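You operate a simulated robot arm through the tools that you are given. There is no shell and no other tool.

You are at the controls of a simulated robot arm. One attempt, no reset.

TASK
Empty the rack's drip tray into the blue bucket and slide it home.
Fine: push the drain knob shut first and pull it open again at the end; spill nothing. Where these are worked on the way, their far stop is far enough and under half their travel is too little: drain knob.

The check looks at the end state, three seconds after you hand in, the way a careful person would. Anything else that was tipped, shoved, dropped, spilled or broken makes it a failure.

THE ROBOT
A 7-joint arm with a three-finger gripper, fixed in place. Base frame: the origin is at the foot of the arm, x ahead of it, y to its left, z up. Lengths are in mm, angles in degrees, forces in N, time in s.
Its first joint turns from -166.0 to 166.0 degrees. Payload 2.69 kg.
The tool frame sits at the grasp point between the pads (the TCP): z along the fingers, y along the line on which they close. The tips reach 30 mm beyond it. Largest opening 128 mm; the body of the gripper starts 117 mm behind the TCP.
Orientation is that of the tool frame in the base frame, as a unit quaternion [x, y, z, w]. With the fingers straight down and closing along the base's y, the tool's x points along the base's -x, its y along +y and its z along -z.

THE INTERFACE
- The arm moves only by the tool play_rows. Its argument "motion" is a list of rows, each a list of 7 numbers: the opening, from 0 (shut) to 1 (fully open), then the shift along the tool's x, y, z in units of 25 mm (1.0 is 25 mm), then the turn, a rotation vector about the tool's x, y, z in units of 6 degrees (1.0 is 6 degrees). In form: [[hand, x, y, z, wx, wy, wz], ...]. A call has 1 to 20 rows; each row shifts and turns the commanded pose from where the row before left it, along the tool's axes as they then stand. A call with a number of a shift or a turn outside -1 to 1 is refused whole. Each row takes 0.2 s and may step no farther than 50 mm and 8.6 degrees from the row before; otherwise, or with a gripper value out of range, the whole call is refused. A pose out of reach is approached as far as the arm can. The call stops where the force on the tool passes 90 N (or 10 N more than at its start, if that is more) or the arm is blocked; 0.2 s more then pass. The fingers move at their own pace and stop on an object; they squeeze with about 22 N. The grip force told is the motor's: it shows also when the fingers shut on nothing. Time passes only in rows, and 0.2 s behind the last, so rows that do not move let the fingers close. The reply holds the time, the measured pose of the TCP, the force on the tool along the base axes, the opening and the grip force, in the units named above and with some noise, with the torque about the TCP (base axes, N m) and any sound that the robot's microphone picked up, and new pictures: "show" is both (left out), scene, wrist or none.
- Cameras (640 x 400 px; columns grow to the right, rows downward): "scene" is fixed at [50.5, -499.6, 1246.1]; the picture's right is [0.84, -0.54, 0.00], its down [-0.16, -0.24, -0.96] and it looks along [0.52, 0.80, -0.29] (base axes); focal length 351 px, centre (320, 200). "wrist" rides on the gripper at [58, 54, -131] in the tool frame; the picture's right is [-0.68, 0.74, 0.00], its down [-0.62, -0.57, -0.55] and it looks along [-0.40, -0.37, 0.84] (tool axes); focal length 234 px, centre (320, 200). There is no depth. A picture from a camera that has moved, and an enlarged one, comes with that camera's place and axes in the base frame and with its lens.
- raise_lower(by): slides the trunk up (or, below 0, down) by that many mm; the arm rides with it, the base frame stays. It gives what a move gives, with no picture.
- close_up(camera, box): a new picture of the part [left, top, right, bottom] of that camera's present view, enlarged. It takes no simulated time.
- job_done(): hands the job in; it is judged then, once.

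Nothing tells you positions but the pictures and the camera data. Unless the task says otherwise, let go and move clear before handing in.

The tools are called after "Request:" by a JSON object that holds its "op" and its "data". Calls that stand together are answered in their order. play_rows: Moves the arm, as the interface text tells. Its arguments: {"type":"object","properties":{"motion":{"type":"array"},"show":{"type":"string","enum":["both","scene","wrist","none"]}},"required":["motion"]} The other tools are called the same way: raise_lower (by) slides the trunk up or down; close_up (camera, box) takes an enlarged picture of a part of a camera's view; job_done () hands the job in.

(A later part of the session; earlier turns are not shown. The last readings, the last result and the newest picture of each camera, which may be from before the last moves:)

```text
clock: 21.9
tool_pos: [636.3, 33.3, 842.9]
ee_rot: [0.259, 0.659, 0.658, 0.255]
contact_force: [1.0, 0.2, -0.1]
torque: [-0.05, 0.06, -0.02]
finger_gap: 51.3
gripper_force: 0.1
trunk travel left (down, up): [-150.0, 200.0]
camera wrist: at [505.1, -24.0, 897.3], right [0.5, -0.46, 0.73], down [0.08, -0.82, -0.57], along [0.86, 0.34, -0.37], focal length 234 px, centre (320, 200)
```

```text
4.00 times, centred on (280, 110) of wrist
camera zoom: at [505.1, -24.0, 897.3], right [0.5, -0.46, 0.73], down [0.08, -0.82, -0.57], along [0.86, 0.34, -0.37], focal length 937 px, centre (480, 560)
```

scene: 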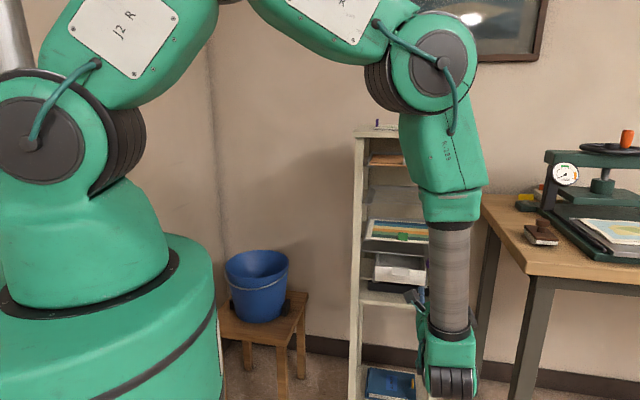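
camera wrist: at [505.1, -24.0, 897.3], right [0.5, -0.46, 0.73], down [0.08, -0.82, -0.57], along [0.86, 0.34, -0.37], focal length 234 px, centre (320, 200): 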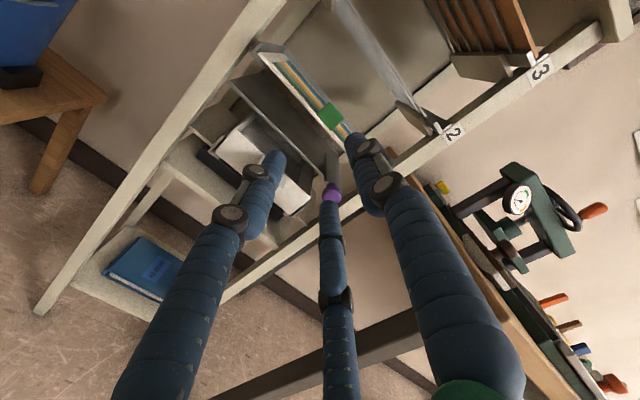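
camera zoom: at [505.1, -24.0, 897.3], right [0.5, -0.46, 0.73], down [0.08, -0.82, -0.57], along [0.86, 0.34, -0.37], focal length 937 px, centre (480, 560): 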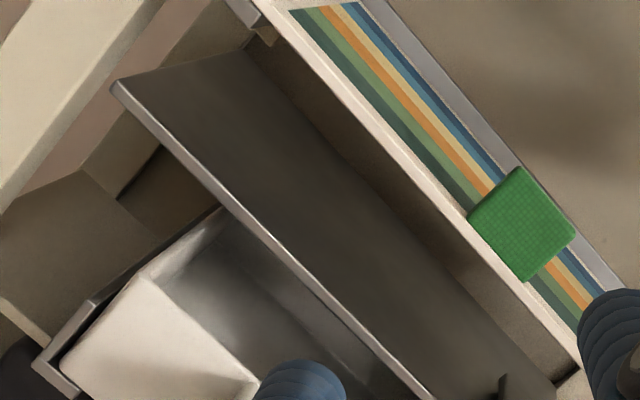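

Triangulating gives the tray rim at about Z 751, the tab's front edge about 147 mm ahead of the tool, and the sheet's edge well behind the tray face. I'll trim the yaw to about 46.4°, lower to tab height and stop just short of the tab.

Request:
{"op": "play_rows", "data": {"motion": [[0.4, -0.14, -0.8, 0, 0, -0.15, -0.05], [0.4, 0, -0.8, 0, 0, 0, 0], [0.4, 0, -0.8, 0, 0, 0, 0], [0.4, 0, -0.8, 0, 0, 0, 0], [0.4, 0, -0.66, 0, 0, 0, 0], [0.4, 0, 0, 0.8, 0, 0, 0], [0.4, 0, 0, 0.8, 0, 0, 0], [0.4, 0, 0, 0.8, 0, 0, 0], [0.4, 0, 0, 0.8, 0, 0, 0], [0.4, 0, 0, 0.8, 0, 0, 0], [0.4, 0, 0, 0, 0, 0, 0]]}}

Request:
{"op": "close_up", "data": {"camera": "wrist", "box": [230, 70, 430, 230]}}

Request:
{"op": "close_up", "data": {"camera": "scene", "box": [350, 230, 450, 310]}}

```text
clock: 24.3
tool_pos: [707.2, 103.2, 745.3]
ee_rot: [0.263, 0.657, 0.656, 0.262]
contact_force: [0.7, -0.7, 0.7]
torque: [-0.01, 0.01, 0.0]
finger_gap: 51.1
gripper_force: 0.1
trunk travel left (down, up): [-150.0, 200.0]
camera wrist: at [574.2, 48.1, 799.5], right [0.49, -0.47, 0.74], down [0.07, -0.82, -0.56], along [0.87, 0.33, -0.37], focal length 234 px, centre (320, 200)
```

scene: 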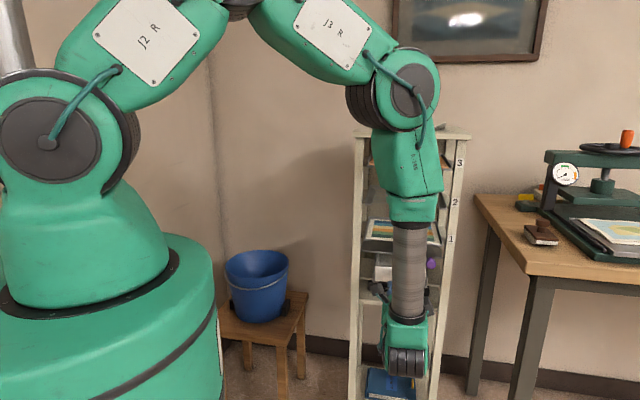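
wrist: 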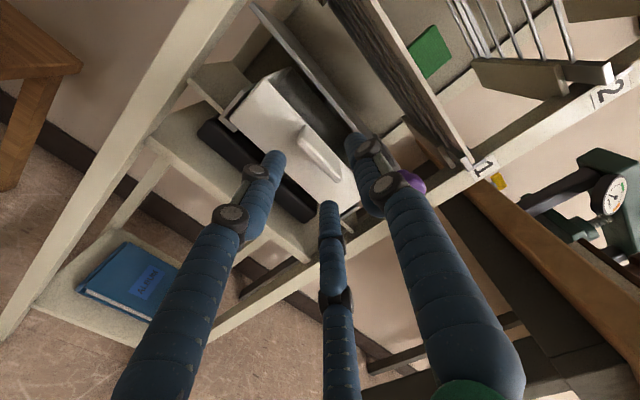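

```text
2.50 times, centred on (330, 150) of wrist
camera zoom: at [574.2, 48.1, 799.5], right [0.49, -0.47, 0.74], down [0.07, -0.82, -0.56], along [0.87, 0.33, -0.37], focal length 585 px, centre (295, 325)
```

zoom: 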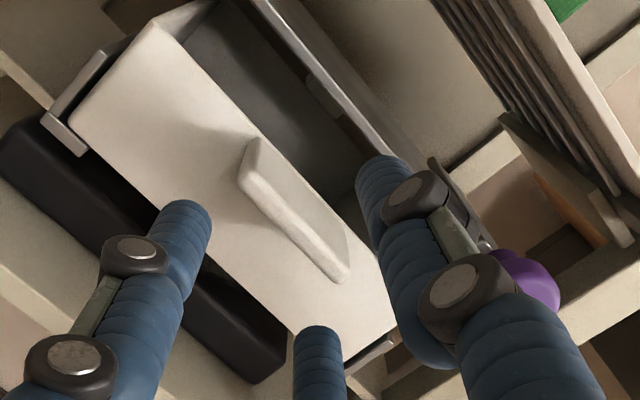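

```text
5.00 times, centred on (400, 270) of scene
camera zoom: at [50.5, -499.6, 1246.1], right [0.84, -0.54, 0.0], down [-0.16, -0.24, -0.96], along [0.52, 0.8, -0.29], focal length 1754 px, centre (-80, -150)
```

zoom: 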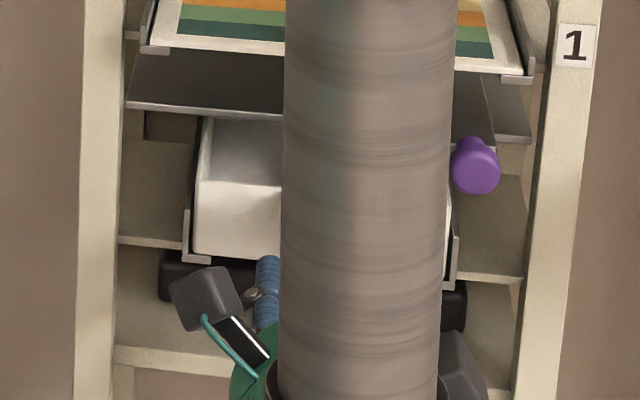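

The tab is centred between the open fingers, with its front edge about 37 mm ahead and the yaw matching well. I'll move in around it without closing, then check.

Request:
{"op": "play_rows", "data": {"motion": [[0.4, 0.08, 0, 0.43, 0, 0, 0], [0.4, 0, 0, 0.43, 0, 0, 0], [0.4, 0, 0, 0.43, 0, 0, 0], [0.4, 0, 0, 0.43, 0, 0, 0], [0.4, 0, 0, 0, 0, 0, 0]], "show": "wrist"}}

Request:
{"op": "close_up", "data": {"camera": "wrist", "box": [230, 70, 430, 230]}}

```text
clock: 25.5
tool_pos: [736.6, 137.5, 745.6]
ee_rot: [0.264, 0.657, 0.656, 0.263]
contact_force: [0.0, 0.7, -0.3]
torque: [0.01, 0.01, 0.03]
finger_gap: 51.1
gripper_force: 0.1
trunk travel left (down, up): [-150.0, 200.0]
camera wrist: at [603.3, 81.4, 799.7], right [0.49, -0.47, 0.74], down [0.07, -0.82, -0.56], along [0.87, 0.33, -0.37], focal length 234 px, centre (320, 200)
```

wrist: 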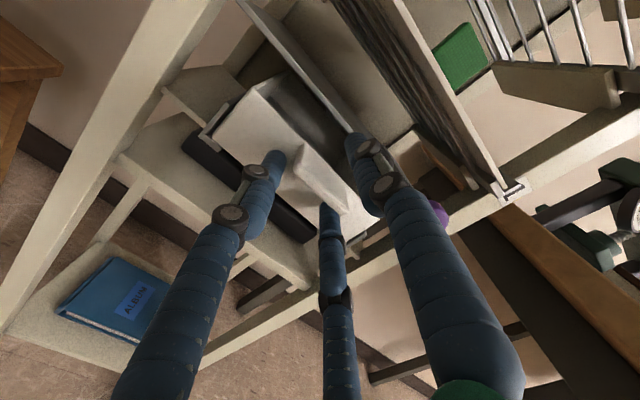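

```text
2.50 times, centred on (330, 150) of wrist
camera zoom: at [603.3, 81.4, 799.7], right [0.49, -0.47, 0.74], down [0.07, -0.82, -0.56], along [0.87, 0.33, -0.37], focal length 585 px, centre (295, 325)
```

zoom: 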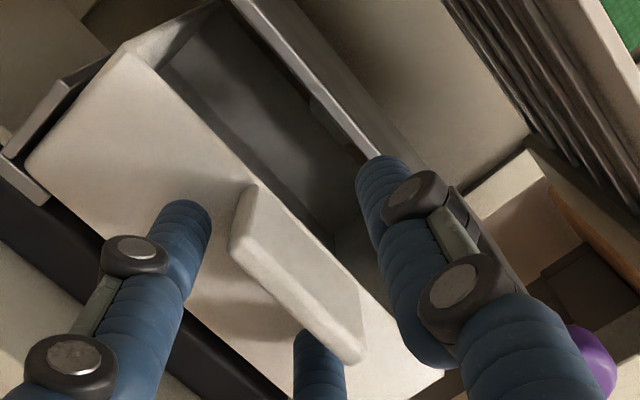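

The fingers now straddle the tab with no contact. I'll zoom in on the tab to check its height against the tool axis before closing.

Request:
{"op": "close_up", "data": {"camera": "wrist", "box": [280, 120, 370, 230]}}

Request:
{"op": "close_up", "data": {"camera": "scene", "box": [370, 240, 430, 300]}}

```text
3.64 times, centred on (325, 175) of wrist
camera zoom: at [603.3, 81.4, 799.7], right [0.49, -0.47, 0.74], down [0.07, -0.82, -0.56], along [0.87, 0.33, -0.37], focal length 852 px, centre (302, 291)
```

zoom: 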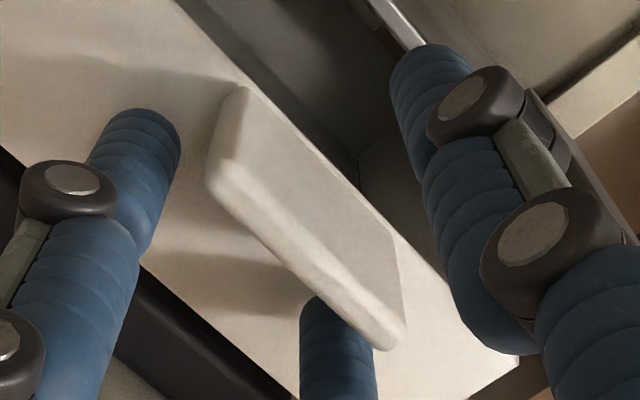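

```text
6.67 times, centred on (400, 270) of scene
camera zoom: at [50.5, -499.6, 1246.1], right [0.84, -0.54, 0.0], down [-0.16, -0.24, -0.96], along [0.52, 0.8, -0.29], focal length 2339 px, centre (-213, -267)
```

zoom: 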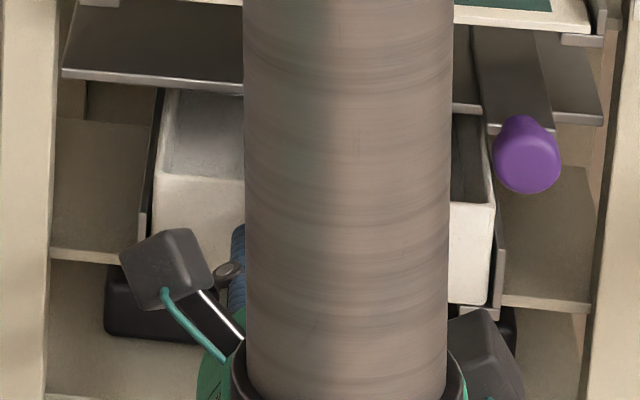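

The tab's centre looks to be about 2 mm above the tool axis, with roughly 4 mm left to the tray face. I'll raise slightly and close gently to take hold of it.

Request:
{"op": "play_rows", "data": {"motion": [[0.4, 0, 0.07, 0, 0, 0, 0], [0.2, 0, 0, 0, 0, 0, 0], [0.12, 0, 0, 0, 0, 0, 0], [0.12, 0, 0, 0, 0, 0, 0]], "show": "wrist"}}

Request:
{"op": "close_up", "data": {"camera": "wrist", "box": [260, 100, 390, 240]}}

```text
clock: 26.5
tool_pos: [737.1, 137.1, 747.3]
ee_rot: [0.262, 0.658, 0.656, 0.262]
contact_force: [-0.4, 0.6, -2.0]
torque: [-0.04, 0.03, 0.04]
finger_gap: 16.0
gripper_force: 0.6
trunk travel left (down, up): [-150.0, 200.0]
camera wrist: at [603.0, 81.0, 801.6], right [0.49, -0.47, 0.74], down [0.07, -0.82, -0.56], along [0.87, 0.33, -0.37], focal length 234 px, centre (320, 200)
```

wrist: 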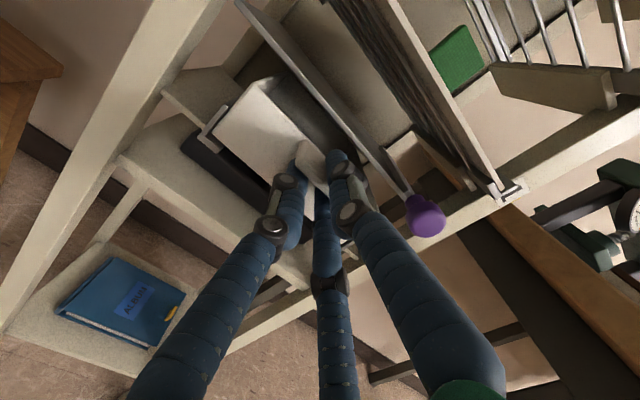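

```text
2.86 times, centred on (325, 170) of wrist
camera zoom: at [603.0, 81.0, 801.6], right [0.49, -0.47, 0.74], down [0.07, -0.82, -0.56], along [0.87, 0.33, -0.37], focal length 669 px, centre (306, 286)
```

zoom: 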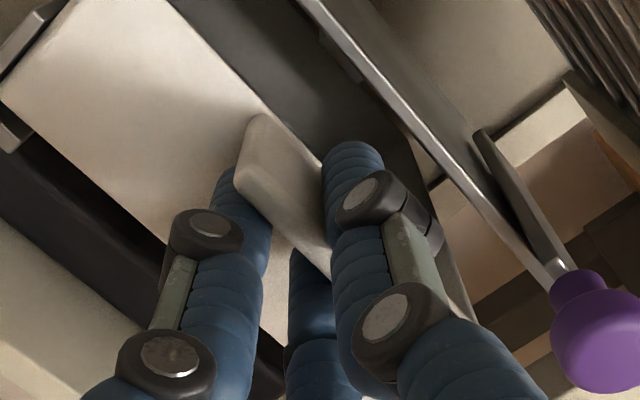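

There is a slight downward reaction at a 16 mm gap, which suggests the lower finger is just touching the tab's underside. I'll drop about 1 mm and close fully, watching gap and force.

Request:
{"op": "play_rows", "data": {"motion": [[0.12, 0, -0.05, 0, 0, 0, 0], [0.09, 0, 0, 0, 0, 0, 0], [0.09, 0, 0, 0, 0, 0, 0]], "show": "none"}}

```text
clock: 27.3
tool_pos: [737.4, 138.1, 745.4]
ee_rot: [0.263, 0.657, 0.656, 0.262]
contact_force: [-0.3, -0.1, 0.2]
torque: [-0.12, 0.12, -0.04]
finger_gap: 15.1
gripper_force: 21.8
trunk travel left (down, up): [-150.0, 200.0]
```

The fingers stopped at 15 mm with the full 22 N squeeze and balanced forces, so both pads are holding the tab. I'll command them fully shut and look again.

Request:
{"op": "play_rows", "data": {"motion": [[0.0, 0, 0, 0, 0, 0, 0], [0.0, 0, 0, 0, 0, 0, 0], [0.0, 0, 0, 0, 0, 0, 0]], "show": "wrist"}}

Request:
{"op": "close_up", "data": {"camera": "wrist", "box": [260, 100, 390, 240]}}

Request:
{"op": "close_up", "data": {"camera": "scene", "box": [360, 230, 440, 300]}}

```text
clock: 28.1
tool_pos: [735.7, 138.2, 745.4]
ee_rot: [0.262, 0.657, 0.656, 0.262]
contact_force: [0.1, 0.4, 0.1]
torque: [-0.16, 0.16, 0.01]
finger_gap: 15.3
gripper_force: 21.9
trunk travel left (down, up): [-150.0, 200.0]
camera wrist: at [603.4, 81.8, 800.1], right [0.49, -0.47, 0.74], down [0.07, -0.82, -0.56], along [0.87, 0.33, -0.37], focal length 234 px, centre (320, 200)
```

wrist: 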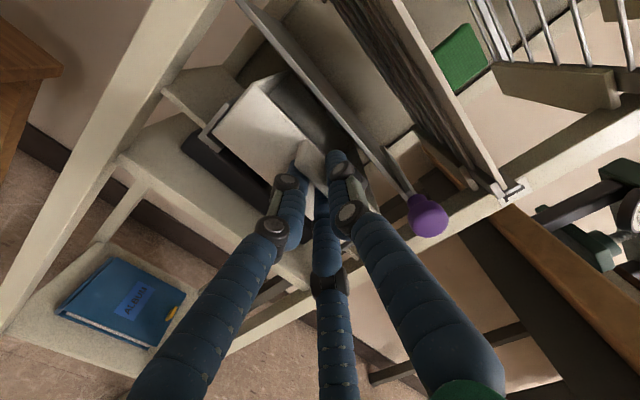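

```text
2.86 times, centred on (325, 170) of wrist
camera zoom: at [603.4, 81.8, 800.1], right [0.49, -0.47, 0.74], down [0.07, -0.82, -0.56], along [0.87, 0.33, -0.37], focal length 669 px, centre (306, 286)
```

zoom: 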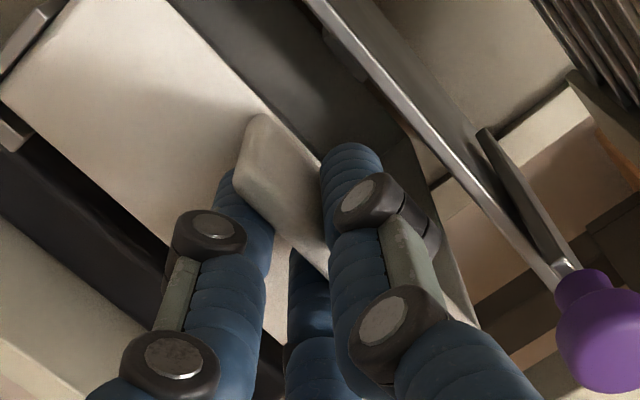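

```text
5.71 times, centred on (400, 265) of scene
camera zoom: at [50.5, -499.6, 1246.1], right [0.84, -0.54, 0.0], down [-0.16, -0.24, -0.96], along [0.52, 0.8, -0.29], focal length 2005 px, centre (-137, -171)
```

zoom: 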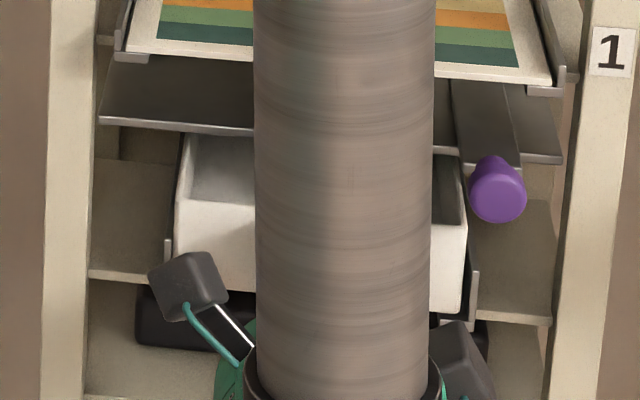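

The tab is held firmly, 15 mm thick with forces balanced. Before pulling, I'll measure the bucket on the stool from the scene camera so I can plan the carry and the pour.

Request:
{"op": "close_up", "data": {"camera": "scene", "box": [205, 235, 325, 345]}}

Request:
{"op": "close_up", "data": {"camera": "scene", "box": [180, 220, 360, 400]}}

Request:
{"op": "close_up", "data": {"camera": "wrist", "box": [200, 60, 360, 190]}}

```text
3.64 times, centred on (265, 290) of scene
camera zoom: at [50.5, -499.6, 1246.1], right [0.84, -0.54, 0.0], down [-0.16, -0.24, -0.96], along [0.52, 0.8, -0.29], focal length 1276 px, centre (520, -127)
```

zoom: 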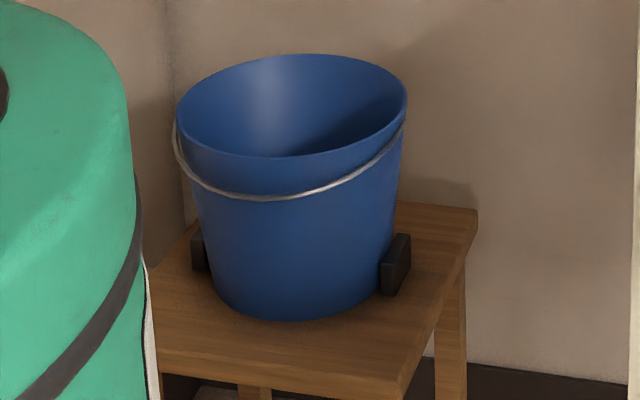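

```text
2.22 times, centred on (270, 310) of scene
camera zoom: at [50.5, -499.6, 1246.1], right [0.84, -0.54, 0.0], down [-0.16, -0.24, -0.96], along [0.52, 0.8, -0.29], focal length 780 px, centre (431, -44)
```

zoom: 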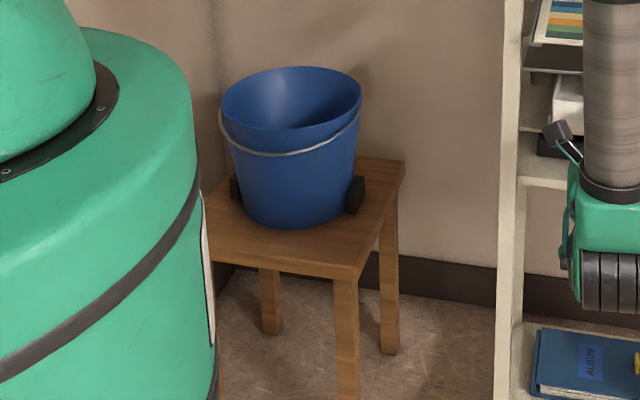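

```text
3.08 times, centred on (280, 125) of wrist
camera zoom: at [603.4, 81.8, 800.1], right [0.49, -0.47, 0.74], down [0.07, -0.82, -0.56], along [0.87, 0.33, -0.37], focal length 720 px, centre (443, 431)
```

zoom: 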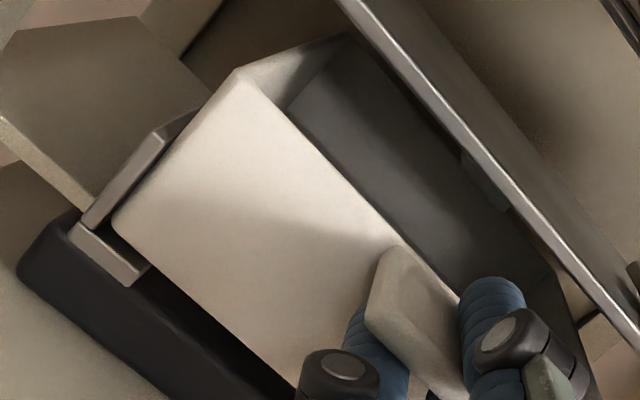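

I estimate the bucket at centre (501, 633), rim height about 632 and radius about 115, so the pour can be made over the tray's back edge. Now I'll pull the tray out slowly and straight, a short way first, to check the side forces.

Request:
{"op": "play_rows", "data": {"motion": [[0, 0, 0, -0.1, 0, 0, 0], [0, 0, 0, -0.2, 0, 0, 0], [0, 0, 0, -0.25, 0, 0, 0], [0, 0, 0, -0.25, 0, 0, 0], [0, 0, 0, -0.1, 0, 0, 0], [0, 0, 0, 0, 0, 0, 0]], "show": "both"}}

Request:
{"op": "close_up", "data": {"camera": "wrist", "box": [200, 60, 360, 190]}}

```text
clock: 29.5
tool_pos: [720.2, 122.7, 747.0]
ee_rot: [0.263, 0.657, 0.656, 0.263]
contact_force: [0.2, 0.1, -0.6]
torque: [-0.18, 0.21, 0.0]
finger_gap: 15.0
gripper_force: 22.3
trunk travel left (down, up): [-150.0, 200.0]
camera wrist: at [588.4, 66.1, 800.9], right [0.49, -0.47, 0.74], down [0.07, -0.82, -0.56], along [0.87, 0.33, -0.37], focal length 234 px, centre (320, 200)
```

scene: 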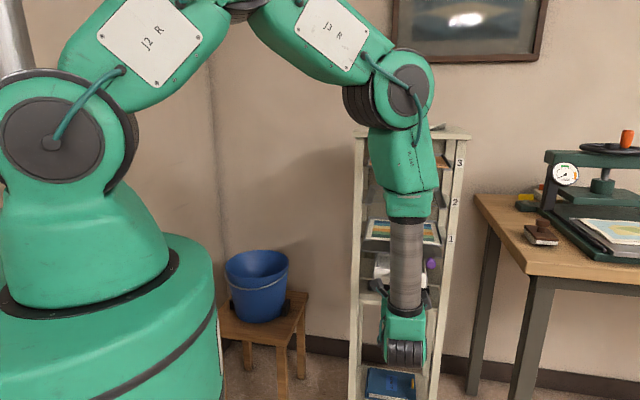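
wrist: 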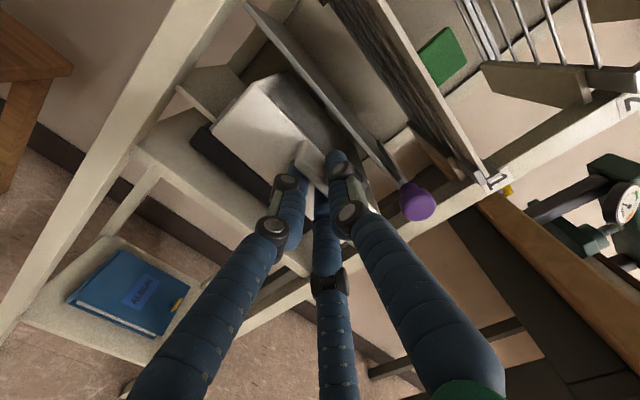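

```text
3.08 times, centred on (280, 125) of wrist
camera zoom: at [588.4, 66.1, 800.9], right [0.49, -0.47, 0.74], down [0.07, -0.82, -0.56], along [0.87, 0.33, -0.37], focal length 720 px, centre (443, 431)
```

zoom: 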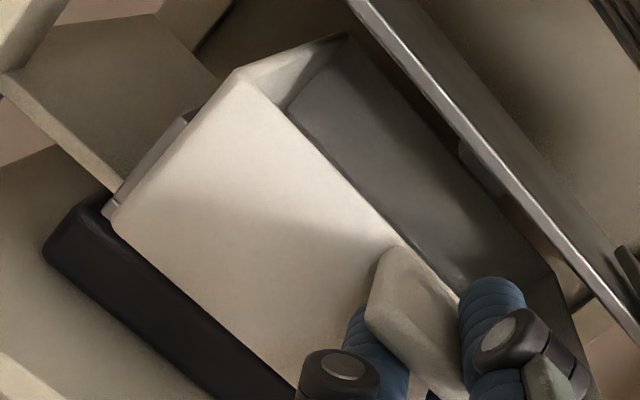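

The tray slides freely with the hand and there is no side force. I'll continue pulling in short stretches.

Request:
{"op": "play_rows", "data": {"motion": [[0, 0, 0, -0.15, 0, 0, 0], [0, 0, 0, -0.3, 0, 0, 0], [0, 0, 0, -0.35, 0, 0, 0], [0, 0, 0, -0.35, 0, 0, 0], [0, 0, 0, -0.35, 0, 0, 0], [0, 0, 0, -0.35, 0, 0, 0], [0, 0, 0, -0.3, 0, 0, 0], [0, 0, 0, -0.15, 0, 0, 0], [0, 0, 0, 0, 0, 0, 0]], "show": "both"}}

Request:
{"op": "close_up", "data": {"camera": "wrist", "box": [200, 60, 360, 190]}}

```text
clock: 31.5
tool_pos: [680.4, 77.6, 745.3]
ee_rot: [0.263, 0.657, 0.656, 0.262]
contact_force: [-2.3, 2.0, -0.8]
torque: [-0.17, 0.2, 0.64]
finger_gap: 15.2
gripper_force: 22.2
trunk travel left (down, up): [-150.0, 200.0]
camera wrist: at [548.4, 22.4, 800.2], right [0.49, -0.47, 0.74], down [0.07, -0.82, -0.56], along [0.87, 0.33, -0.37], focal length 234 px, centre (320, 200)
```

scene: 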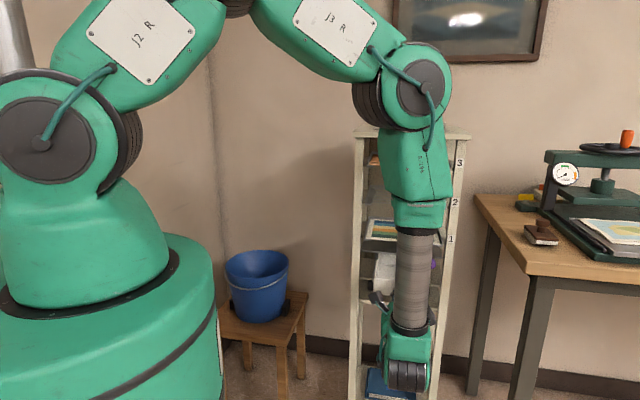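
wrist: 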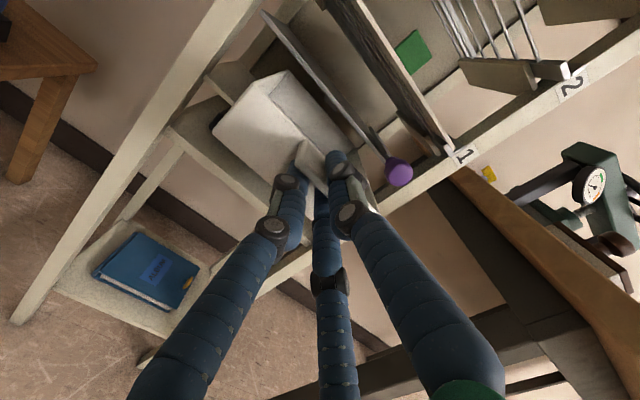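

```text
3.08 times, centred on (280, 125) of wrist
camera zoom: at [548.4, 22.4, 800.2], right [0.49, -0.47, 0.74], down [0.07, -0.82, -0.56], along [0.87, 0.33, -0.37], focal length 720 px, centre (443, 431)
```

zoom: 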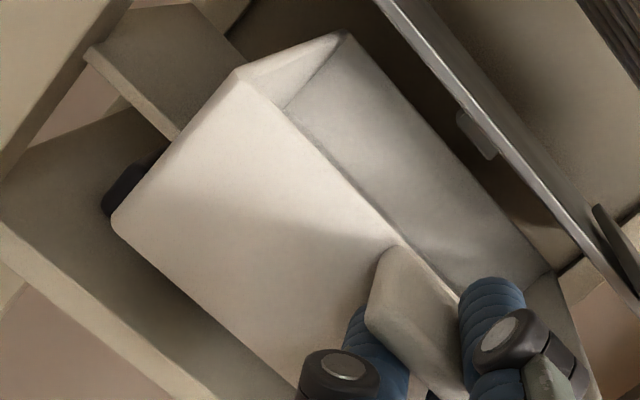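

A small sideways force of about 3 N with a yaw torque shows the tray's back corner rubbing the right runner. I'll ease left by 2 mm and check that the rubbing goes away.

Request:
{"op": "play_rows", "data": {"motion": [[0, 0.04, 0, 0, 0, 0, 0], [0, 0.04, 0, 0, 0, 0, 0], [0, 0, 0, 0, 0, 0, 0]], "show": "none"}}

```text
clock: 32.3
tool_pos: [679.3, 80.3, 746.8]
ee_rot: [0.263, 0.657, 0.656, 0.262]
contact_force: [-0.4, -0.3, -0.3]
torque: [-0.19, 0.19, 0.03]
finger_gap: 15.0
gripper_force: 21.7
trunk travel left (down, up): [-150.0, 200.0]
```

The side force is gone. I'll continue pulling on a slightly corrected line of about 45°.

Request:
{"op": "play_rows", "data": {"motion": [[0, 0.004, 0, -0.15, 0, 0, 0], [0, 0.008, 0, -0.3, 0, 0, 0], [0, 0.009, 0, -0.35, 0, 0, 0], [0, 0.009, 0, -0.35, 0, 0, 0], [0, 0.009, 0, -0.35, 0, 0, 0], [0, 0.008, 0, -0.3, 0, 0, 0], [0, 0.004, 0, -0.15, 0, 0, 0], [0, 0, 0, 0, 0, 0, 0]], "show": "wrist"}}

Request:
{"op": "close_up", "data": {"camera": "wrist", "box": [200, 60, 360, 190]}}

```text
clock: 34.1
tool_pos: [646.5, 44.8, 746.1]
ee_rot: [0.262, 0.657, 0.657, 0.262]
contact_force: [-0.2, -0.8, -2.6]
torque: [-0.25, 0.21, 0.0]
finger_gap: 14.8
gripper_force: 22.3
trunk travel left (down, up): [-150.0, 200.0]
camera wrist: at [512.6, -10.9, 801.9], right [0.49, -0.47, 0.74], down [0.07, -0.82, -0.56], along [0.87, 0.33, -0.37], focal length 234 px, centre (320, 200)
```

wrist: 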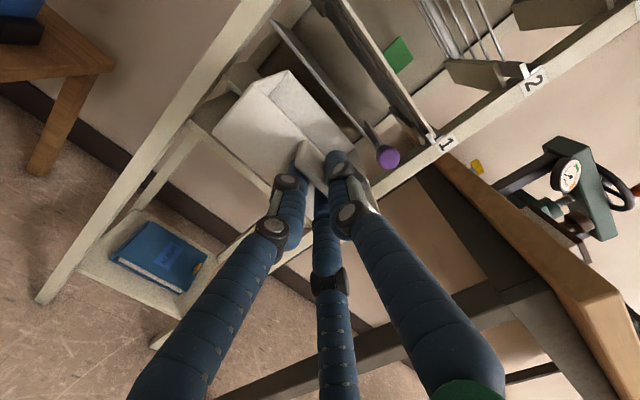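

```text
3.08 times, centred on (280, 125) of wrist
camera zoom: at [512.6, -10.9, 801.9], right [0.49, -0.47, 0.74], down [0.07, -0.82, -0.56], along [0.87, 0.33, -0.37], focal length 720 px, centre (443, 431)
```

zoom: 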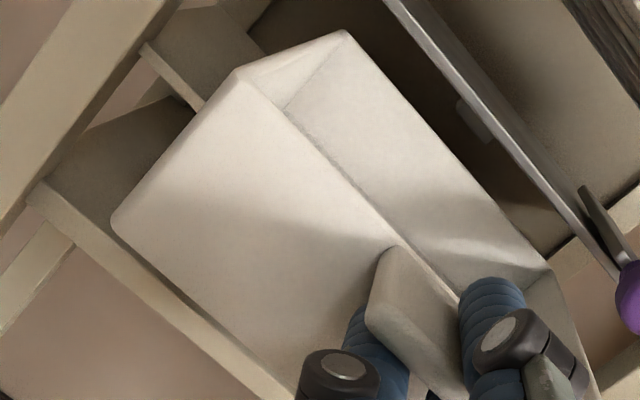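

No side load now, and the tray is starting to rest on the hand at about 2.6 N. I'll keep pulling and check that it doesn't droop.

Request:
{"op": "play_rows", "data": {"motion": [[0, 0.004, 0, -0.15, 0, 0, 0], [0, 0.008, 0, -0.3, 0, 0, 0], [0, 0.008, 0, -0.3, 0, 0, 0], [0, 0.008, 0, -0.3, 0, 0, 0], [0, 0.004, 0, -0.15, 0, 0, 0], [0, 0, 0, 0, 0, 0, 0]], "show": "none"}}

Request:
{"op": "play_rows", "data": {"motion": [[0, 0.004, 0, -0.15, 0, 0, 0], [0, 0.008, 0, -0.3, 0, 0, 0], [0, 0.008, 0, -0.3, 0, 0, 0], [0, 0.004, 0, -0.15, 0, 0, 0], [0, 0, 0, 0, 0, 0, 0]], "show": "wrist"}}

Request:
{"op": "close_up", "data": {"camera": "wrist", "box": [200, 60, 360, 190]}}

```text
clock: 35.5
tool_pos: [622.9, 23.7, 746.4]
ee_rot: [0.263, 0.657, 0.656, 0.263]
contact_force: [1.0, -0.1, -3.0]
torque: [-0.22, 0.2, 0.01]
finger_gap: 15.0
gripper_force: 21.4
trunk travel left (down, up): [-150.0, 200.0]
```

```text
clock: 36.7
tool_pos: [608.1, 8.3, 746.6]
ee_rot: [0.262, 0.657, 0.656, 0.262]
contact_force: [-0.5, -0.3, -2.7]
torque: [-0.2, 0.21, -0.01]
finger_gap: 15.0
gripper_force: 22.4
trunk travel left (down, up): [-150.0, 200.0]
camera wrist: at [474.9, -47.2, 801.6], right [0.49, -0.47, 0.74], down [0.07, -0.82, -0.56], along [0.87, 0.33, -0.37], focal length 234 px, centre (320, 200)
```

wrist: 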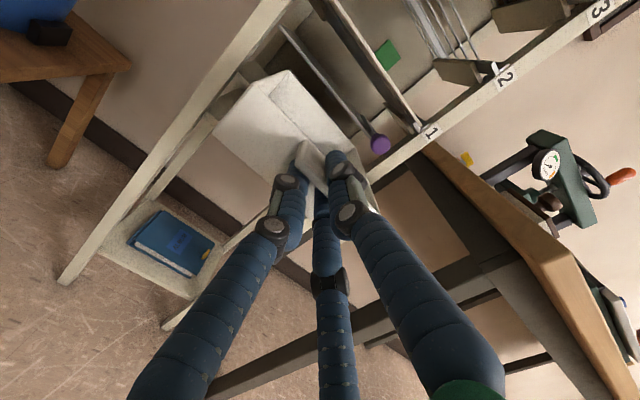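

```text
3.08 times, centred on (280, 125) of wrist
camera zoom: at [474.9, -47.2, 801.6], right [0.49, -0.47, 0.74], down [0.07, -0.82, -0.56], along [0.87, 0.33, -0.37], focal length 720 px, centre (443, 431)
```

zoom: 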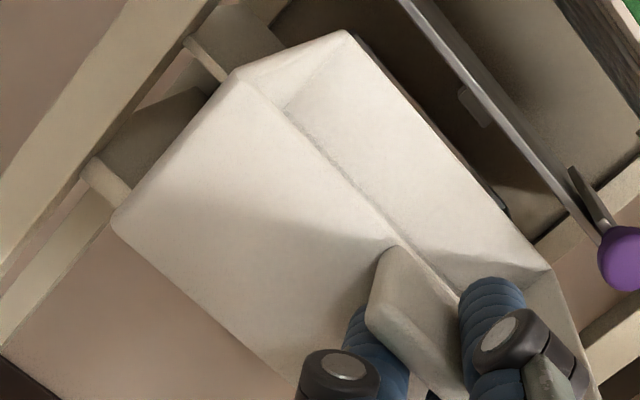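

The tray hangs level on the hand at about 2.7 N and is almost clear of the runners. The pull direction shows the rack is at 45°. I'll draw it back about 60 mm more so it clears the posts before turning.

Request:
{"op": "play_rows", "data": {"motion": [[0, 0.004, 0, -0.15, 0, 0, 0], [0, 0.008, 0, -0.3, 0, 0, 0], [0, 0.009, 0, -0.35, 0, 0, 0], [0, 0.009, 0, -0.35, 0, 0, 0], [0, 0.009, 0, -0.35, 0, 0, 0], [0, 0.009, 0, -0.35, 0, 0, 0], [0, 0.008, 0, -0.3, 0, 0, 0], [0, 0.004, 0, -0.2, 0, 0, 0], [0, 0.002, 0, -0.1, 0, 0, 0], [0, 0, 0, 0, 0, 0, 0]], "show": "both"}}

Request:
{"op": "close_up", "data": {"camera": "wrist", "box": [200, 60, 360, 190]}}

Request:
{"op": "close_up", "data": {"camera": "scene", "box": [330, 210, 480, 320]}}

```text
clock: 38.9
tool_pos: [565.2, -34.8, 746.8]
ee_rot: [0.263, 0.657, 0.656, 0.262]
contact_force: [-0.2, 1.0, -2.7]
torque: [-0.17, 0.21, 0.01]
finger_gap: 15.2
gripper_force: 22.0
trunk travel left (down, up): [-150.0, 200.0]
camera wrist: at [432.5, -90.4, 800.4], right [0.49, -0.47, 0.74], down [0.07, -0.82, -0.56], along [0.87, 0.33, -0.37], focal length 234 px, centre (320, 200)
```

scene: 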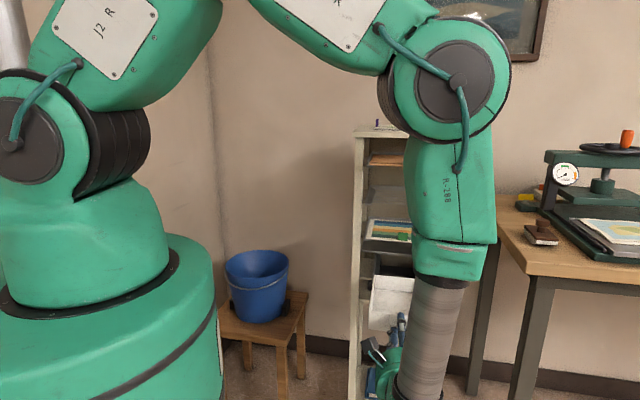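
wrist: 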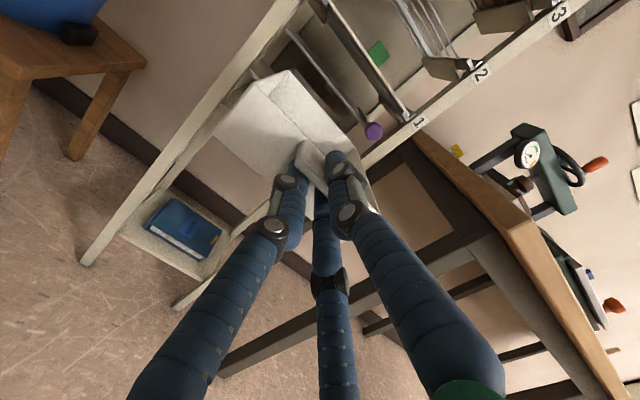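

```text
3.08 times, centred on (280, 125) of wrist
camera zoom: at [432.5, -90.4, 800.4], right [0.49, -0.47, 0.74], down [0.07, -0.82, -0.56], along [0.87, 0.33, -0.37], focal length 720 px, centre (443, 431)
```

zoom: 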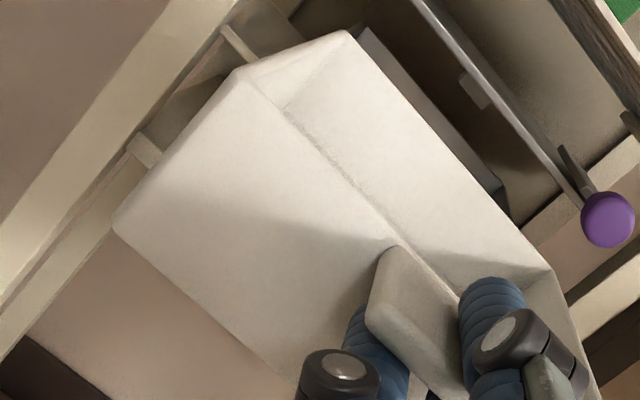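

```text
3.64 times, centred on (405, 265) of scene
camera zoom: at [50.5, -499.6, 1246.1], right [0.84, -0.54, 0.0], down [-0.16, -0.24, -0.96], along [0.52, 0.8, -0.29], focal length 1276 px, centre (11, -36)
```

zoom: 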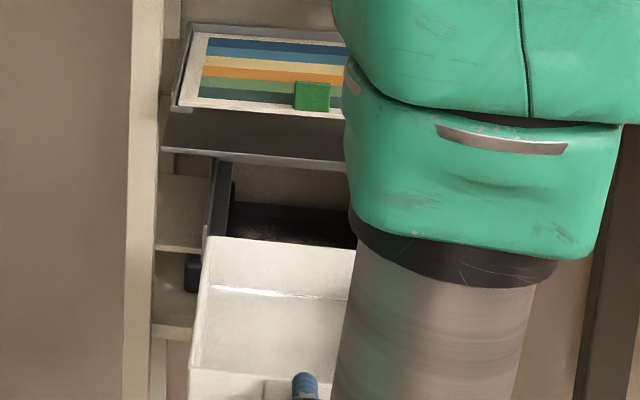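

The tray is fully out, empty space is all around it, and it is still level. Next I'll turn the hand to the left while sliding sideways, keeping the tray's far corner clear of the rack posts.

Request:
{"op": "play_rows", "data": {"motion": [[0, 0.15, 0, 0.004, 0, 0.18, 0], [0, 0.288, 0, 0.015, 0, 0.3633, 0], [0, 0.287, 0, 0.027, 0, 0.3633, 0], [0, 0.285, 0, 0.038, 0, 0.3633, 0], [0, 0.284, 0, 0.049, 0, 0.3633, 0], [0, 0.282, 0, 0.06, 0, 0.3633, 0], [0, 0.28, 0, 0.07, 0, 0.3633, 0], [0, 0.277, 0, 0.08, 0, 0.3633, 0], [0, 0.273, 0, 0.09, 0, 0.3633, 0], [0, 0.269, 0, 0.1, 0, 0.3633, 0], [0, 0.13, 0, 0.055, 0, 0.18, 0], [0, 0, 0, 0, 0, 0, 0]], "show": "both"}}

```text
clock: 41.5
tool_pos: [514.2, 17.0, 747.1]
ee_rot: [0.134, 0.695, 0.694, 0.133]
contact_force: [1.2, 0.8, -3.0]
torque: [-0.26, 0.14, 0.02]
finger_gap: 15.1
gripper_force: 21.9
trunk travel left (down, up): [-150.0, 200.0]
camera wrist: at [411.1, -85.0, 801.3], right [0.63, -0.25, 0.74], down [0.37, -0.74, -0.57], along [0.69, 0.63, -0.37], focal length 234 px, centre (320, 200)
```

scene: 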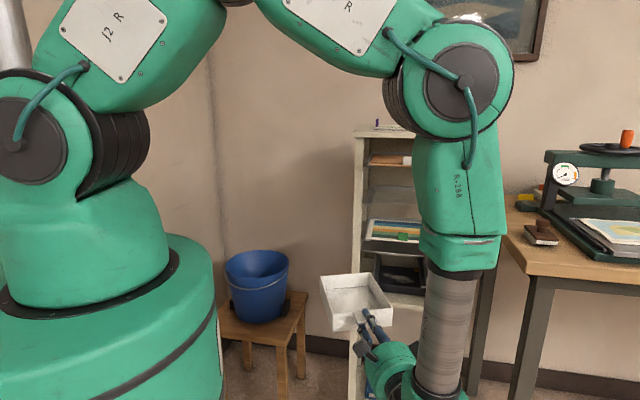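
wrist: 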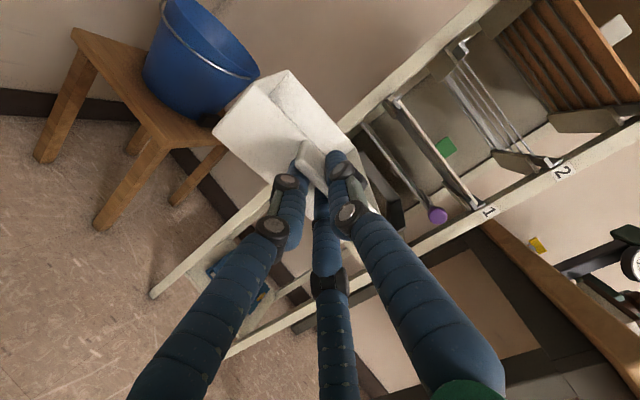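

The tray is clear and the bucket is coming into view. I'll check the tray's contents before going on.

Request:
{"op": "close_up", "data": {"camera": "scene", "box": [300, 255, 420, 345]}}

Request:
{"op": "close_up", "data": {"camera": "wrist", "box": [30, 0, 280, 170]}}

```text
4.44 times, centred on (360, 300) of scene
camera zoom: at [50.5, -499.6, 1246.1], right [0.84, -0.54, 0.0], down [-0.16, -0.24, -0.96], along [0.52, 0.8, -0.29], focal length 1559 px, centre (142, -244)
```

zoom: 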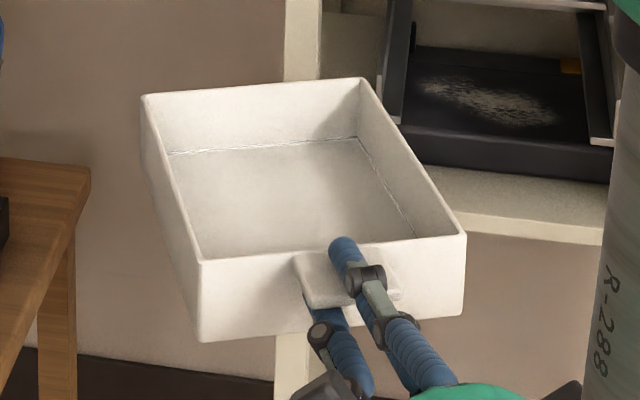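

```text
2.35 times, centred on (155, 85) of wrist
camera zoom: at [411.1, -85.0, 801.3], right [0.63, -0.25, 0.74], down [0.37, -0.74, -0.57], along [0.69, 0.63, -0.37], focal length 551 px, centre (708, 471)
```

zoom: 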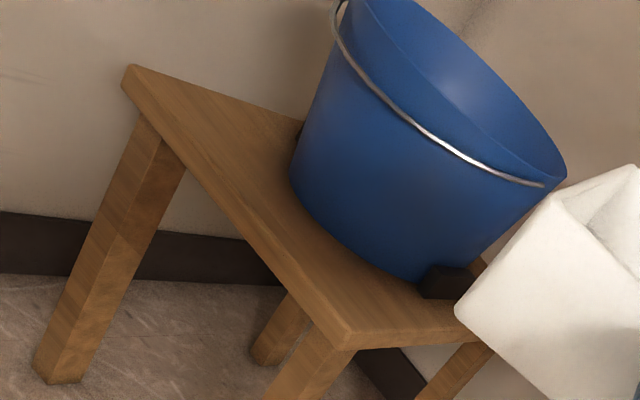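

The tray looks level with a shallow layer of liquid. I'll check the black pad that was under the tray for spills, then continue the turn.

Request:
{"op": "close_up", "data": {"camera": "scene", "box": [370, 245, 440, 310]}}

Request:
{"op": "play_rows", "data": {"motion": [[0, 0.13, 0, 0.06, 0, 0.18, 0], [0, 0.262, 0, 0.12, 0, 0.3633, 0], [0, 0.257, 0, 0.13, 0, 0.3633, 0], [0, 0.252, 0, 0.139, 0, 0.3633, 0], [0, 0.247, 0, 0.148, 0, 0.3633, 0], [0, 0.241, 0, 0.157, 0, 0.3633, 0], [0, 0.235, 0, 0.166, 0, 0.3633, 0], [0, 0.229, 0, 0.175, 0, 0.3633, 0], [0, 0.222, 0, 0.183, 0, 0.3633, 0], [0, 0.215, 0, 0.191, 0, 0.3633, 0], [0, 0.105, 0, 0.1, 0, 0.18, 0], [0, 0, 0, 0, 0, 0, 0]], "show": "both"}}

```text
6.15 times, centred on (405, 278) of scene
camera zoom: at [50.5, -499.6, 1246.1], right [0.84, -0.54, 0.0], down [-0.16, -0.24, -0.96], along [0.52, 0.8, -0.29], focal length 2159 px, centre (-203, -277)
```

zoom: 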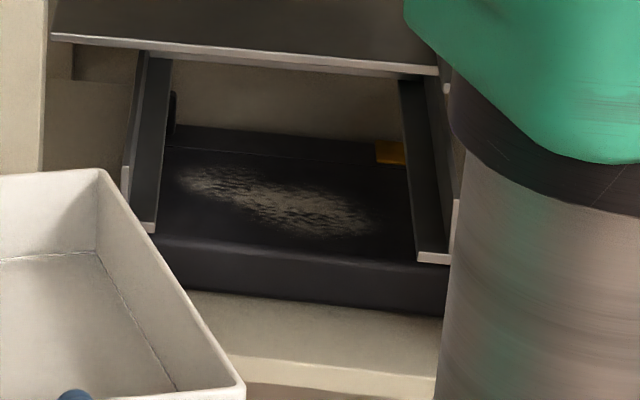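

```text
clock: 44.1
tool_pos: [464.2, 66.5, 746.7]
ee_rot: [0.001, 0.708, 0.707, 0.0]
contact_force: [0.0, 0.0, -2.5]
torque: [-0.36, 0.01, 0.03]
finger_gap: 15.0
gripper_force: 22.1
trunk travel left (down, up): [-150.0, 200.0]
camera wrist: at [405.6, -65.4, 800.8], right [0.68, 0.0, 0.74], down [0.61, -0.55, -0.57], along [0.4, 0.84, -0.37], focal length 234 px, centre (320, 200)
```

scene: 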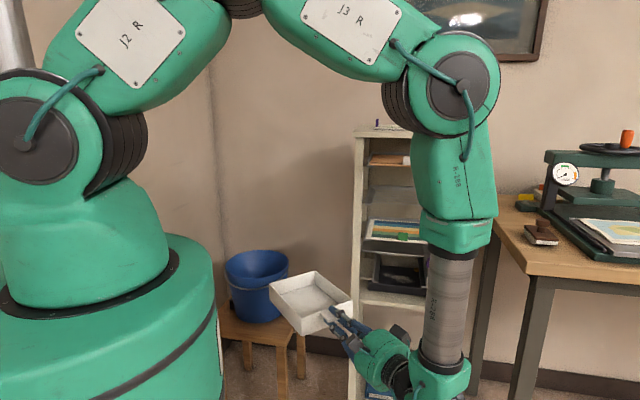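
wrist: 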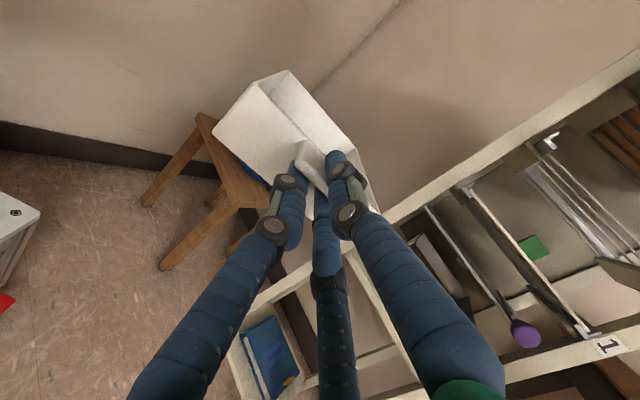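

The tray now points straight towards the bucket side and is still level. I'll carry it smoothly forward and slightly to the right, towards the bucket.

Request:
{"op": "play_rows", "data": {"motion": [[0, -0.04, 0, 0.2, 0, 0, 0], [0, -0.08, 0, 0.4, 0, 0, 0], [0, -0.08, 0, 0.5, 0, 0, 0], [0, -0.08, 0, 0.5, 0, 0, 0], [0, -0.08, 0, 0.5, 0, 0, 0], [0, -0.08, 0, 0.5, 0, 0, 0], [0, -0.08, 0, 0.5, 0, 0, 0], [0, -0.08, 0, 0.5, 0, 0, 0], [0, -0.08, 0, 0.5, 0, 0, 0], [0, -0.08, 0, 0.5, 0, 0, 0], [0, -0.08, 0, 0.5, 0, 0, 0], [0, -0.08, 0, 0.5, 0, 0, 0], [0, -0.08, 0, 0.5, 0, 0, 0], [0, -0.08, 0, 0.5, 0, 0, 0], [0, -0.08, 0, 0.5, 0, 0, 0], [0, -0.08, 0, 0.5, 0, 0, 0], [0, -0.08, 0, 0.5, 0, 0, 0], [0, -0.08, 0, 0.4, 0, 0, 0], [0, -0.04, 0, 0.2, 0, 0, 0], [0, 0, 0, 0, 0, 0, 0]], "show": "both"}}

Request:
{"op": "close_up", "data": {"camera": "scene", "box": [200, 220, 400, 350]}}

```text
clock: 48.3
tool_pos: [500.4, 283.7, 748.3]
ee_rot: [0.001, 0.708, 0.706, 0.0]
contact_force: [0.3, 0.3, -2.4]
torque: [-0.29, -0.01, -0.02]
finger_gap: 14.7
gripper_force: 22.0
trunk travel left (down, up): [-150.0, 200.0]
camera wrist: at [441.7, 152.5, 801.6], right [0.68, 0.0, 0.74], down [0.61, -0.55, -0.57], along [0.4, 0.83, -0.37], focal length 234 px, centre (320, 200)
```

scene: 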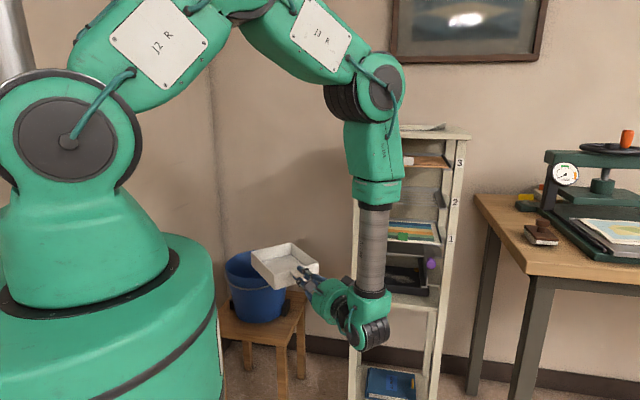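
wrist: 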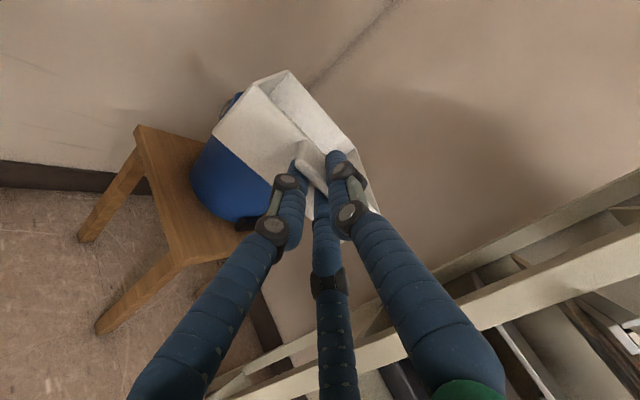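

```text
3.08 times, centred on (300, 285) of scene
camera zoom: at [50.5, -499.6, 1246.1], right [0.84, -0.54, 0.0], down [-0.16, -0.24, -0.96], along [0.52, 0.8, -0.29], focal length 1079 px, centre (382, -62)
```

zoom: 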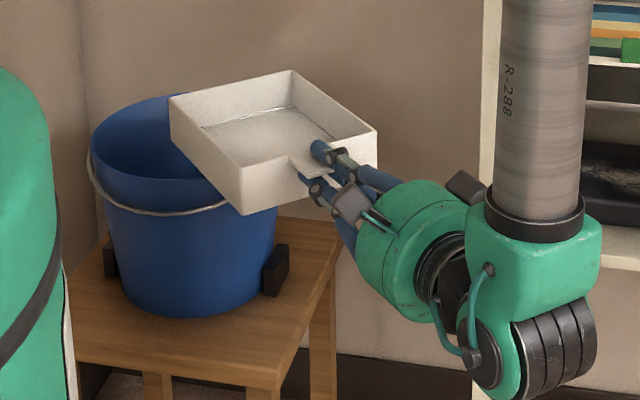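

The tray is approaching the bucket and my bucket estimate projects well onto the picture. I'll zoom in to refine it before positioning for the pour.

Request:
{"op": "close_up", "data": {"camera": "wrist", "box": [160, 60, 320, 240]}}

Request:
{"op": "close_up", "data": {"camera": "scene", "box": [215, 235, 305, 330]}}

```text
2.22 times, centred on (240, 150) of wrist
camera zoom: at [441.7, 152.5, 801.6], right [0.68, 0.0, 0.74], down [0.61, -0.55, -0.57], along [0.4, 0.83, -0.37], focal length 520 px, centre (498, 311)
```

zoom: 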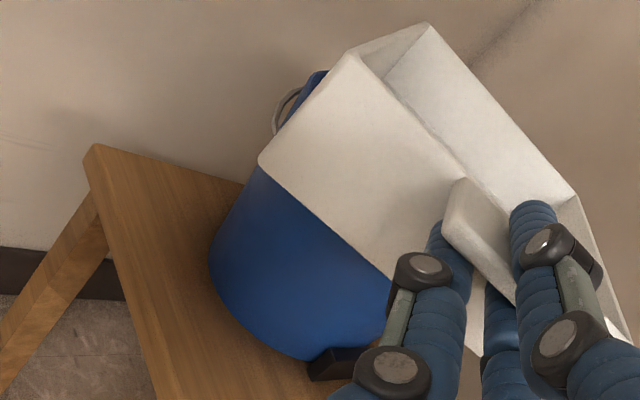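

```text
4.21 times, centred on (260, 282) of scene
camera zoom: at [50.5, -499.6, 1246.1], right [0.84, -0.54, 0.0], down [-0.16, -0.24, -0.96], along [0.52, 0.8, -0.29], focal length 1477 px, centre (573, -147)
```

zoom: 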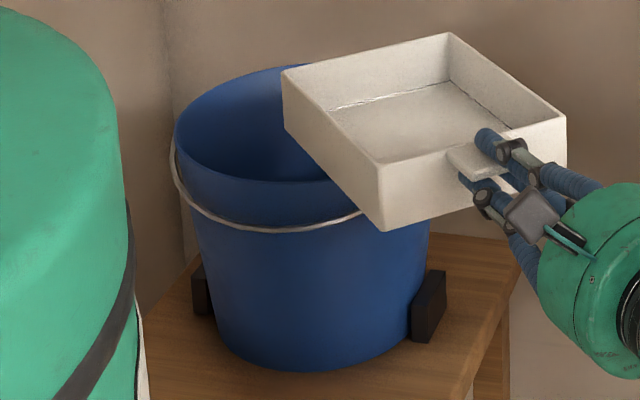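

The bucket estimate holds to within about 8 mm. I'll carry the tray on until its back edge is over the bucket's middle, and lower it somewhat.

Request:
{"op": "play_rows", "data": {"motion": [[0, 0, 0, 0.2, 0, 0, 0], [0, 0, 0, 0.4, 0, 0, 0], [0, 0, 0, 0.5, 0, 0, 0], [0, 0, 0, 0.5, 0, 0, 0], [0, 0, 0, 0.5, 0, 0, 0], [0, 0, 0, 0.5, 0, 0, 0], [0, 0, 0, 0.5, 0, 0, 0], [0, 0, 0, 0.5, 0, 0, 0], [0, 0, 0, 0.4, 0, 0, 0], [0, 0, 0, 0.2, 0, 0, 0], [0, 0, -0.15, 0, 0, 0, 0], [0, 0, -0.3, 0, 0, 0, 0], [0, 0, -0.3, 0, 0, 0, 0], [0, 0, -0.3, 0, 0, 0, 0], [0, 0, -0.15, 0, 0, 0, 0], [0, 0, 0, 0, 0, 0, 0]], "show": "both"}}

Request:
{"op": "close_up", "data": {"camera": "scene", "box": [200, 220, 360, 330]}}

```text
clock: 51.7
tool_pos: [500.7, 388.9, 716.8]
ee_rot: [0.001, 0.708, 0.707, 0.0]
contact_force: [1.0, -0.8, -2.6]
torque: [-0.28, 0.01, 0.01]
finger_gap: 14.9
gripper_force: 22.0
trunk travel left (down, up): [-150.0, 200.0]
camera wrist: at [441.7, 257.1, 771.1], right [0.68, 0.0, 0.74], down [0.61, -0.55, -0.57], along [0.4, 0.83, -0.37], focal length 234 px, centre (320, 200)
```

scene: 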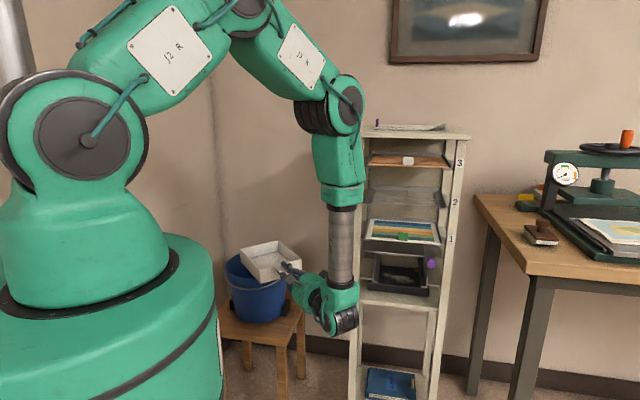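
wrist: 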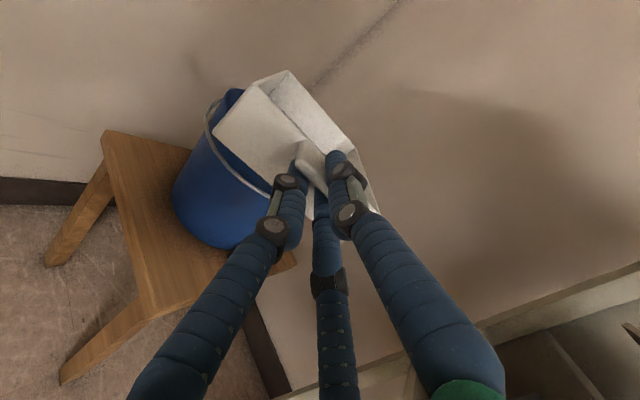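

```text
3.64 times, centred on (280, 275) of scene
camera zoom: at [50.5, -499.6, 1246.1], right [0.84, -0.54, 0.0], down [-0.16, -0.24, -0.96], along [0.52, 0.8, -0.29], focal length 1276 px, centre (466, -73)
```

zoom: 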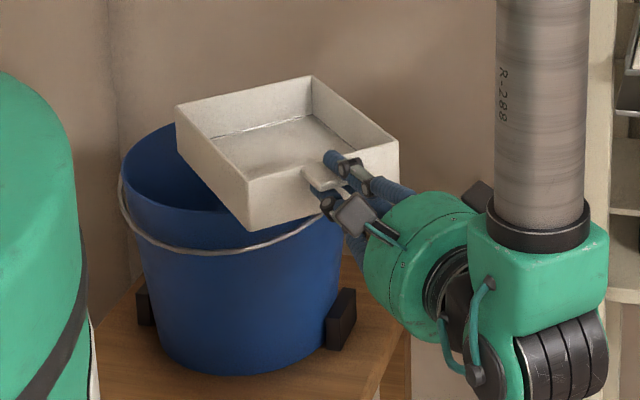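

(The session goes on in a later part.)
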